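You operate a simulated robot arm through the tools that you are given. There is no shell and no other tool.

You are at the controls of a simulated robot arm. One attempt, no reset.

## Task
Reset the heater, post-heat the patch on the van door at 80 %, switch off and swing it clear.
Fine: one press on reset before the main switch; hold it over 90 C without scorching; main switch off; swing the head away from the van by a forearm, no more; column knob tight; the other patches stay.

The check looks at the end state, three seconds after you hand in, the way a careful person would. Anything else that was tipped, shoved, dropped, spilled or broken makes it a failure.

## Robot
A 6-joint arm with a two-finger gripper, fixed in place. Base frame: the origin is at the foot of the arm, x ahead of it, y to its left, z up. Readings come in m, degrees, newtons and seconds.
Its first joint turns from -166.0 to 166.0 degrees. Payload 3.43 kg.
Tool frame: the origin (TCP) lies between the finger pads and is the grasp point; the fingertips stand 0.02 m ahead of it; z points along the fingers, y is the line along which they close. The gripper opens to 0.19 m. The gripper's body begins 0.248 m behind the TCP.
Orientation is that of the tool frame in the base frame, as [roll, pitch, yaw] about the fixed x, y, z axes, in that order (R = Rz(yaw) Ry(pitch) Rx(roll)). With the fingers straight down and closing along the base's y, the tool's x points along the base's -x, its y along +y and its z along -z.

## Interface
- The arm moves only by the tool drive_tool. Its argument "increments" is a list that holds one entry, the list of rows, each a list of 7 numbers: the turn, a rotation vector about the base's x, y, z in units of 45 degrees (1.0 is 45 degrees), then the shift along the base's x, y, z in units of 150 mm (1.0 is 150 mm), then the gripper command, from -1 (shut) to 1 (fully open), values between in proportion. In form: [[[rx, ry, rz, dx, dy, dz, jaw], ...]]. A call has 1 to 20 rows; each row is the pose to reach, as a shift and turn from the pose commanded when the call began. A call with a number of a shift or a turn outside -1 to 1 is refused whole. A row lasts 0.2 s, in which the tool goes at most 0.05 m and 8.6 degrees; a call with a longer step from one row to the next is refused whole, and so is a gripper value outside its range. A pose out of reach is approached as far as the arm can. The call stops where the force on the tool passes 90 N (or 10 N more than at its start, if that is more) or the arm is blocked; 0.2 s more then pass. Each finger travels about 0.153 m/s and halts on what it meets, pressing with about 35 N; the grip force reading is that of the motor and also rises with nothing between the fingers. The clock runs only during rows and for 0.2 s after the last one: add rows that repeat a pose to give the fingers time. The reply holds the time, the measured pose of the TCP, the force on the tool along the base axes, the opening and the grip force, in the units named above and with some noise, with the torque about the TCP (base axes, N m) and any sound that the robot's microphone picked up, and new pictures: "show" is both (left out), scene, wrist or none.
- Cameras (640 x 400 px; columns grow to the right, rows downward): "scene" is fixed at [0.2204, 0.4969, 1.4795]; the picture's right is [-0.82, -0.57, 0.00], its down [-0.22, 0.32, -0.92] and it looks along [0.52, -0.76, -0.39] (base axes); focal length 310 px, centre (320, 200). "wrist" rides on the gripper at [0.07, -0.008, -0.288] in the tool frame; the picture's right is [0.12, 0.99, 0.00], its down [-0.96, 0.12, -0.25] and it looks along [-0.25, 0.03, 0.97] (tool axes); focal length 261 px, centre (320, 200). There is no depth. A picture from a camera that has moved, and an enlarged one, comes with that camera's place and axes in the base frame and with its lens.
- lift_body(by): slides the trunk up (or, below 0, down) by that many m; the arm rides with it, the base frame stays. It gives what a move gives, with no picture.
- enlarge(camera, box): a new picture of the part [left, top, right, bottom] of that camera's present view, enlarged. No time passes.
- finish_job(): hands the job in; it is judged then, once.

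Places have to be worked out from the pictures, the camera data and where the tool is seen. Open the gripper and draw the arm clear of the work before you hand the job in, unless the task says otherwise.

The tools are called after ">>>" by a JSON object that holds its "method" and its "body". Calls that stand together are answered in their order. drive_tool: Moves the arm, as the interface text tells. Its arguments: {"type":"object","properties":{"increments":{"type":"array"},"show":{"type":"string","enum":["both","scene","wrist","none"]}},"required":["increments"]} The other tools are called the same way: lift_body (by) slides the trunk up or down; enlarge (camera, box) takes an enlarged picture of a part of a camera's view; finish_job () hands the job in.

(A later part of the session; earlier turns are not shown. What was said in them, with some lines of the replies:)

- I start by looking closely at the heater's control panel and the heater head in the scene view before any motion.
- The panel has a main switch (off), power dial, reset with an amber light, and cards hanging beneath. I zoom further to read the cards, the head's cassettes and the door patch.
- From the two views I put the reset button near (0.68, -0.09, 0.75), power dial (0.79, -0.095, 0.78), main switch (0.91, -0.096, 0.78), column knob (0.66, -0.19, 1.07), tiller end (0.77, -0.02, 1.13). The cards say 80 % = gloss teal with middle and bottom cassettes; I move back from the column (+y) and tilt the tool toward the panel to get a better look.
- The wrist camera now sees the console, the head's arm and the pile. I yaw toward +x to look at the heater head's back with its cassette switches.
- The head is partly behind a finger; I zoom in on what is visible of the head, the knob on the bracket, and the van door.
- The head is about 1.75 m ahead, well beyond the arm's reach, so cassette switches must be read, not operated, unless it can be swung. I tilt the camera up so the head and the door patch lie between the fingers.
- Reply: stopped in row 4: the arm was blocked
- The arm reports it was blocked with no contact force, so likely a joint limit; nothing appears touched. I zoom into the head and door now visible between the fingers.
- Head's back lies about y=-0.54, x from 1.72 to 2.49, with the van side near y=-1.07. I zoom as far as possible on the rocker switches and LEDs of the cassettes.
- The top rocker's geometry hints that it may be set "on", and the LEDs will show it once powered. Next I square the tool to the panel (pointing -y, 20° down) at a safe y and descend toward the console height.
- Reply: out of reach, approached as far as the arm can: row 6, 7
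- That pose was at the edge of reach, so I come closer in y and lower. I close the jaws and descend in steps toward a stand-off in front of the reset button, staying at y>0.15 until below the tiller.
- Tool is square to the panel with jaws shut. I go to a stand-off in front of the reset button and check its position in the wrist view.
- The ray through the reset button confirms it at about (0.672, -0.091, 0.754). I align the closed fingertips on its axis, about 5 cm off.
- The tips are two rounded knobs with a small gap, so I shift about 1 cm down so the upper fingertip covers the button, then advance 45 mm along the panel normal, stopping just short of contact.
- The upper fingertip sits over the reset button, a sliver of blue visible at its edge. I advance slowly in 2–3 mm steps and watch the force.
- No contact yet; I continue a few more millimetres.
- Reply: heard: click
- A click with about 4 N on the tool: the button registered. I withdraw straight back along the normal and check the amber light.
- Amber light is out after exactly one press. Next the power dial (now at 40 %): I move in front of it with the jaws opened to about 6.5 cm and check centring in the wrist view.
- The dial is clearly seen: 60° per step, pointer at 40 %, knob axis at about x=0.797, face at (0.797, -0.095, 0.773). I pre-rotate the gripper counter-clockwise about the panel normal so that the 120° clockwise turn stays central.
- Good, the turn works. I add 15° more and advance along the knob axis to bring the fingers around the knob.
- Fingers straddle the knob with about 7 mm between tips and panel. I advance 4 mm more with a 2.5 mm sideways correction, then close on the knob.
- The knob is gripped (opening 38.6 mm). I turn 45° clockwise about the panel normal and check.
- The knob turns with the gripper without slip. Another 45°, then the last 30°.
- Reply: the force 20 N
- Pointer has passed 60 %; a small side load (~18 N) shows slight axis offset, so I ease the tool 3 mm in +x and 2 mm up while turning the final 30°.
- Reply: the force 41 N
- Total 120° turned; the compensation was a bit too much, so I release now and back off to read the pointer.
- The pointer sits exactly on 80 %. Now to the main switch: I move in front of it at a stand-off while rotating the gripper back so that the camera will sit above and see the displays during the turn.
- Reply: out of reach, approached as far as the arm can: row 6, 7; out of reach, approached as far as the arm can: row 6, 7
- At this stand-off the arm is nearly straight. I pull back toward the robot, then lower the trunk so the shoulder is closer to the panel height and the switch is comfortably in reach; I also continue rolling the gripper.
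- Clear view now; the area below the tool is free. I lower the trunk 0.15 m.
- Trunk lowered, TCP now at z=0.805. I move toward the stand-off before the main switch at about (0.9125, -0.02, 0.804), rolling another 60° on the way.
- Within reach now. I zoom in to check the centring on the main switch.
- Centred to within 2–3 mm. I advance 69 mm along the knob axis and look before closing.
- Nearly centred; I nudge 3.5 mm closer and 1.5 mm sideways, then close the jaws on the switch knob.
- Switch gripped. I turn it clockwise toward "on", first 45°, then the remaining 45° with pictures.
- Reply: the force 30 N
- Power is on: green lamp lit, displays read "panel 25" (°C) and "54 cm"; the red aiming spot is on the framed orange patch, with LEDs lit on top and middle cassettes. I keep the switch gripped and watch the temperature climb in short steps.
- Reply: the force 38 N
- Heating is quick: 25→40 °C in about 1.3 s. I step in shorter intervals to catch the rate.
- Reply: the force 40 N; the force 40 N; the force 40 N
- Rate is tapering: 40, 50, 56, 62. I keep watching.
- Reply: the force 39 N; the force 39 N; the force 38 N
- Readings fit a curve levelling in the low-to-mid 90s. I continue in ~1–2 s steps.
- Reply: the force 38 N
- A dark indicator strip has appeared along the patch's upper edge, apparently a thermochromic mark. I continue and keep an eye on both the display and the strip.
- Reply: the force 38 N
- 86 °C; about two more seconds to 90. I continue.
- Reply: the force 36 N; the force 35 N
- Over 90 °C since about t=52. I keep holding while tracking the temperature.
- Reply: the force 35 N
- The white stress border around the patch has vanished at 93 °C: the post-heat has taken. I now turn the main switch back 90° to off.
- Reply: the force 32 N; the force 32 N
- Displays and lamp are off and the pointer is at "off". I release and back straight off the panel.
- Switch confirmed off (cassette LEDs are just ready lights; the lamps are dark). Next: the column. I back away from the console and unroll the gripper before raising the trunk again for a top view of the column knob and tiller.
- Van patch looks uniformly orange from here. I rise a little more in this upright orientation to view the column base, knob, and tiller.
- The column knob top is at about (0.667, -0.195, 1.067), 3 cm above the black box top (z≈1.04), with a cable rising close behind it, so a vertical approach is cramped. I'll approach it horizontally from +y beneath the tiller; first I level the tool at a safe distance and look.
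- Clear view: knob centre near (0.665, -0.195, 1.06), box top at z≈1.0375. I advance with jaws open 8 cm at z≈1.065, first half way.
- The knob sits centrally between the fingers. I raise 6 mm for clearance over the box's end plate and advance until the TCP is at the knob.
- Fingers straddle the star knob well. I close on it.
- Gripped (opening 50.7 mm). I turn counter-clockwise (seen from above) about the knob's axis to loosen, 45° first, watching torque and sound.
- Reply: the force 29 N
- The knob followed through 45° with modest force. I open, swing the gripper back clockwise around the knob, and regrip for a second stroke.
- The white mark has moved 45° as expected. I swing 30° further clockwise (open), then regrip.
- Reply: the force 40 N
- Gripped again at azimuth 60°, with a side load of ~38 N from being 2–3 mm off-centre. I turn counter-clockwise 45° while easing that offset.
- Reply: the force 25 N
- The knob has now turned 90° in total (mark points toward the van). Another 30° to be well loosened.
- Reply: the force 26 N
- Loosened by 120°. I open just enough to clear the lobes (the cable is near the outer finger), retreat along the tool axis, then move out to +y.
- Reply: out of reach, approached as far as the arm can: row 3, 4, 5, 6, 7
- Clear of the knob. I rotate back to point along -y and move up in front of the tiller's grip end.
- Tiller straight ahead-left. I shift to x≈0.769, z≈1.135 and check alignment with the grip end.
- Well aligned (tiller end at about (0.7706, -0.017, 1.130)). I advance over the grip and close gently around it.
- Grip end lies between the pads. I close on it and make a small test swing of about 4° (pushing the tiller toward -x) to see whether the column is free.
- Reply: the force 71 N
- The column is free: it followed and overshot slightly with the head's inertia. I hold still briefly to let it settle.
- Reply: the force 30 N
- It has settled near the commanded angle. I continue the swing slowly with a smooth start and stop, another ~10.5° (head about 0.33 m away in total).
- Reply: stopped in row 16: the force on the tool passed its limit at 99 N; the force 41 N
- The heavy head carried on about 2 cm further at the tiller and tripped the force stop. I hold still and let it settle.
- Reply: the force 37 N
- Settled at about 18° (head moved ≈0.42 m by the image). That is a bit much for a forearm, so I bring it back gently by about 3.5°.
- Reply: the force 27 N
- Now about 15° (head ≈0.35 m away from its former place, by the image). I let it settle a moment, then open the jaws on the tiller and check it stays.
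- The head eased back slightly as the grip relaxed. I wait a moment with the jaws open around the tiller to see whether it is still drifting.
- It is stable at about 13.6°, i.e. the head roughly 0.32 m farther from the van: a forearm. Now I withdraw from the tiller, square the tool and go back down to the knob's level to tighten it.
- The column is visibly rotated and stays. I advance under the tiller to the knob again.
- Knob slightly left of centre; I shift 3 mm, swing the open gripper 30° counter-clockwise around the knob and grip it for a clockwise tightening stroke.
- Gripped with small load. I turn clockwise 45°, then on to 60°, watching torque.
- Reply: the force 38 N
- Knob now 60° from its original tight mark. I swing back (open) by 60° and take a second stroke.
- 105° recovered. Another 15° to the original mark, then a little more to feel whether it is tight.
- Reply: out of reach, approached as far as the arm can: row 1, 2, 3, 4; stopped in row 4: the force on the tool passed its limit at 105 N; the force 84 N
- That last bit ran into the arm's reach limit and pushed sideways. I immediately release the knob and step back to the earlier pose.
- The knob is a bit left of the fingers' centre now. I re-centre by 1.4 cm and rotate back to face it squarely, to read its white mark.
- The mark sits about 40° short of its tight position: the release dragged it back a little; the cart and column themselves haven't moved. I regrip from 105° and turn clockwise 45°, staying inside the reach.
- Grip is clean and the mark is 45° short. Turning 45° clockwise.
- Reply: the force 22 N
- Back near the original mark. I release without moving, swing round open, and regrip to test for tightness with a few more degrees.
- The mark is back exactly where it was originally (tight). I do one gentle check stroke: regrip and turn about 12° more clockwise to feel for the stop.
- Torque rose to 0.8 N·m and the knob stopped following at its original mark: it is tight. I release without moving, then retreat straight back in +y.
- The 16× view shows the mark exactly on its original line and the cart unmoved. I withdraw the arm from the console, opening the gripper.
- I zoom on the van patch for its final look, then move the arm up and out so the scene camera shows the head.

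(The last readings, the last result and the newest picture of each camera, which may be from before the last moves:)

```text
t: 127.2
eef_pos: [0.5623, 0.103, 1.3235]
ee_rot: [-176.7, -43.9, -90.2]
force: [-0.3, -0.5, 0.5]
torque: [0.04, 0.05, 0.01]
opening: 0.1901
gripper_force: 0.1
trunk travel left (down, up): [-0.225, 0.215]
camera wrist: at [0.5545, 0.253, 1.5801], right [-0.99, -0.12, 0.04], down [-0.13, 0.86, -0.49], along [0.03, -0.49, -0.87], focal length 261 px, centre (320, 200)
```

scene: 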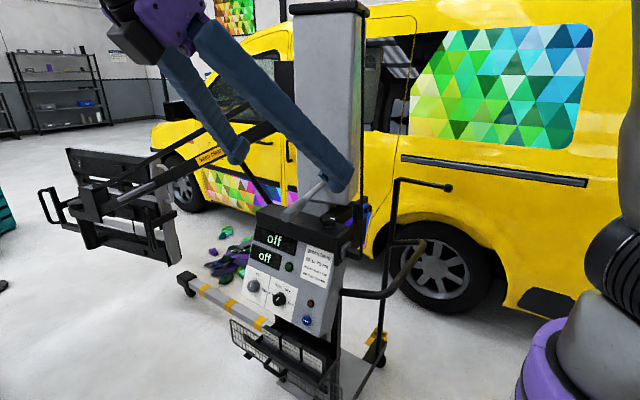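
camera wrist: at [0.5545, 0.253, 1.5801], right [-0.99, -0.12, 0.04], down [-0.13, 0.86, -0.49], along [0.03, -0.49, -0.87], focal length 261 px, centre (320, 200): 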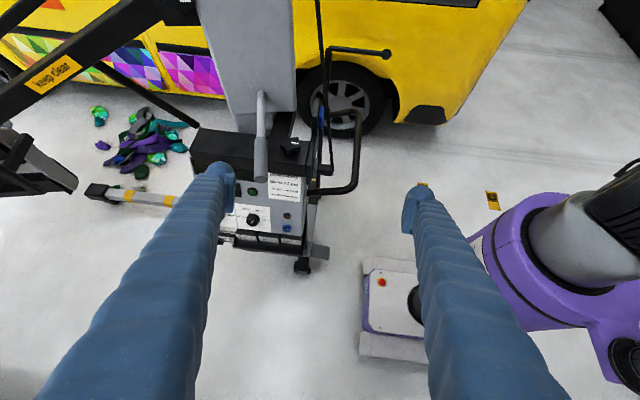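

The patch is clean orange, edges sealed, no scorching. I check the head's final position and the whole console once more.

>>> {"method": "enlarge", "body": {"camera": "scene", "box": [20, 120, 180, 220]}}

>>> {"method": "enlarge", "body": {"camera": "scene", "box": [20, 190, 180, 290]}}

>>> {"method": "enlarge", "body": {"camera": "scene", "box": [220, 200, 380, 300]}}

>>> {"method": "enlarge", "body": {"camera": "scene", "box": [220, 260, 380, 360]}}

>>> {"method": "enlarge", "body": {"camera": "wrist", "box": [80, 60, 400, 260]}}

```text
4.00 times, centred on (100, 170) of scene
camera zoom: at [0.2204, 0.4969, 1.4795], right [-0.82, -0.57, 0.0], down [-0.22, 0.32, -0.92], along [0.52, -0.76, -0.39], focal length 1239 px, centre (1200, 320)
```

zoom: 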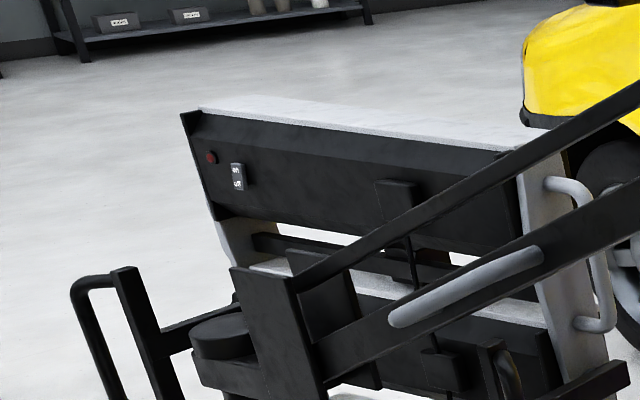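

```text
4.00 times, centred on (100, 240) of scene
camera zoom: at [0.2204, 0.4969, 1.4795], right [-0.82, -0.57, 0.0], down [-0.22, 0.32, -0.92], along [0.52, -0.76, -0.39], focal length 1239 px, centre (1200, 40)
```

zoom: 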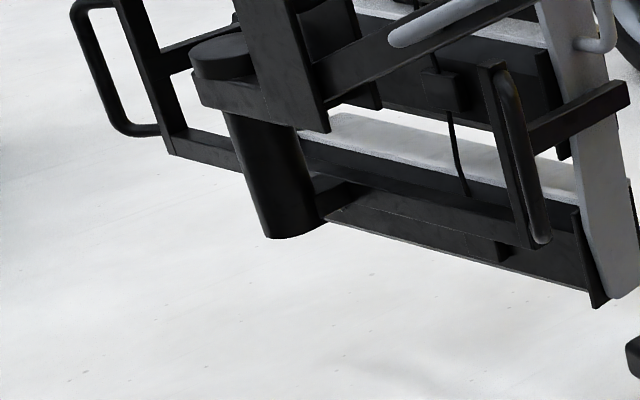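

```text
4.00 times, centred on (300, 250) of scene
camera zoom: at [0.2204, 0.4969, 1.4795], right [-0.82, -0.57, 0.0], down [-0.22, 0.32, -0.92], along [0.52, -0.76, -0.39], focal length 1239 px, centre (400, 0)
```

zoom: 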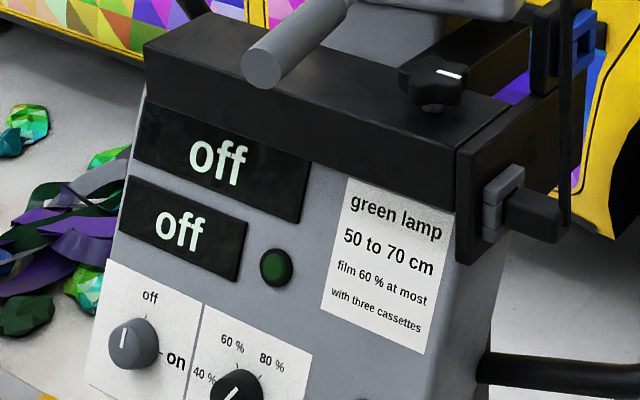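

```text
4.00 times, centred on (300, 310) of scene
camera zoom: at [0.2204, 0.4969, 1.4795], right [-0.82, -0.57, 0.0], down [-0.22, 0.32, -0.92], along [0.52, -0.76, -0.39], focal length 1239 px, centre (400, -240)
```

zoom: 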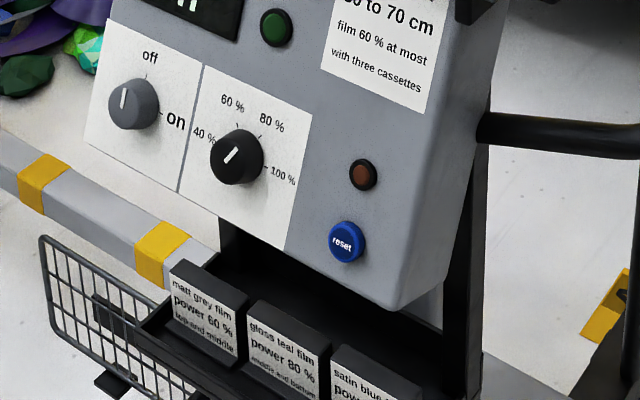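

```text
2.00 times, centred on (240, 160) of wrist
camera zoom: at [0.5545, 0.253, 1.5801], right [-0.99, -0.12, 0.04], down [-0.13, 0.86, -0.49], along [0.03, -0.49, -0.87], focal length 521 px, centre (480, 280)
```

zoom: 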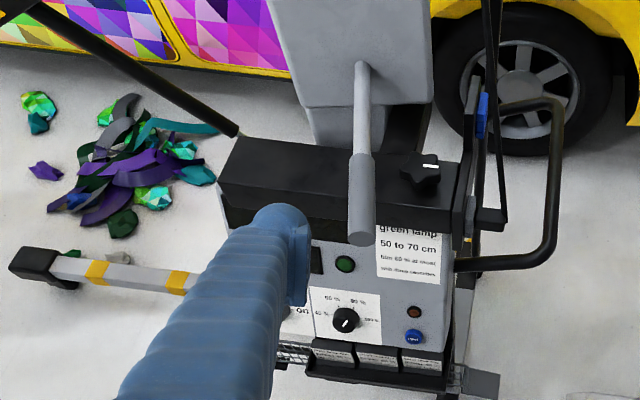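

Everything reads as wanted: switch off, dial at 80 %, amber out, knob on its tight mark, head steady about 0.3 m farther from the van. I draw the arm a bit further clear before handing in.

>>> {"method": "drive_tool", "body": {"increments": [[[0, 0, 0, -0.1, 0.2, 0.1, 1], [0, 0, 0, -0.2, 0.4, 0.2, 1], [0, 0, 0, -0.3, 0.6, 0.3, 1], [0, 0, 0, -0.3, 0.8, 0.4, 1], [0, 0, 0, -0.3, 0.8, 0.4, 1]]], "show": "both"}}

```text
t: 128.4
eef_pos: [0.5154, 0.222, 1.3833]
ee_rot: [-176.7, -44.0, -90.2]
force: [-0.4, 0.6, 0.2]
torque: [-0.04, -0.02, -0.03]
opening: 0.1904
gripper_force: 0.0
trunk travel left (down, up): [-0.225, 0.215]
camera wrist: at [0.5085, 0.3718, 1.6393], right [-0.99, -0.12, 0.04], down [-0.13, 0.86, -0.49], along [0.03, -0.5, -0.87], focal length 261 px, centre (320, 200)
```

scene: 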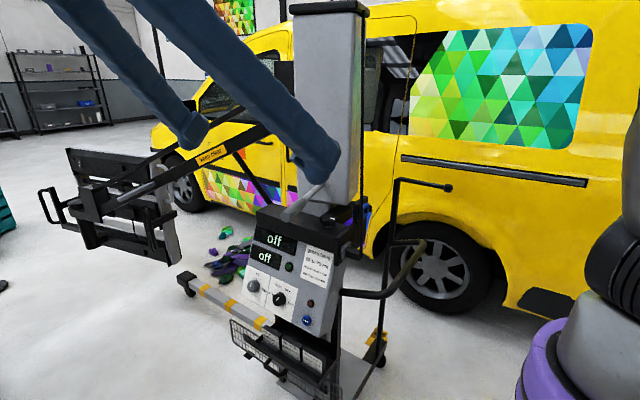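
wrist: 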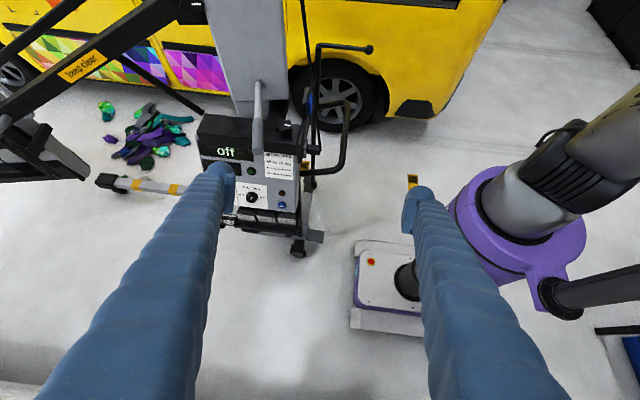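

The arm is clear with the gripper open. The heater is off, the head is swung clear and stationary, and the column knob is tight, so I hand the job in.

>>> {"method": "finish_job", "body": {}}

```text
The job is handed in.
```

The job is handed in. The heater was reset, the door patch was post-heated at 80 %, and the head was swung clear with the main switch off.

- **Reset:** I pressed it once. There was a click and the amber light went out before I touched the main switch.
- **Heating:** With the dial at 80 %, the display read 54 cm with the green lamp on. The patch passed 90 °C and was last read at 93 °C. I held it over 90 for roughly 3–4 seconds. The white border around the patch disappeared and it shows no scorching.
- **Cassettes:** The top and middle cassettes had lit indicators, and I could not see the bottom one. The panel limits film to 60 % with all three on. The switches were beyond my reach, so I watched the temperature and the patch instead of changing them.
- **Main switch:** It is off and both displays read "off".
- **Swing:** The head is about 0.3 m further from the van, estimated from the camera pictures. It first overshot to about 0.4 m, so I brought it back. It has stayed still since.
- **Column knob:** It is tight and back on its original mark. While tightening, the arm hit its reach limit and pushed sideways on the knob with about 105 N. I compared pictures afterwards and the cart and column had not moved.

I did not touch the other patches, and the arm is clear of the work with the gripper open.
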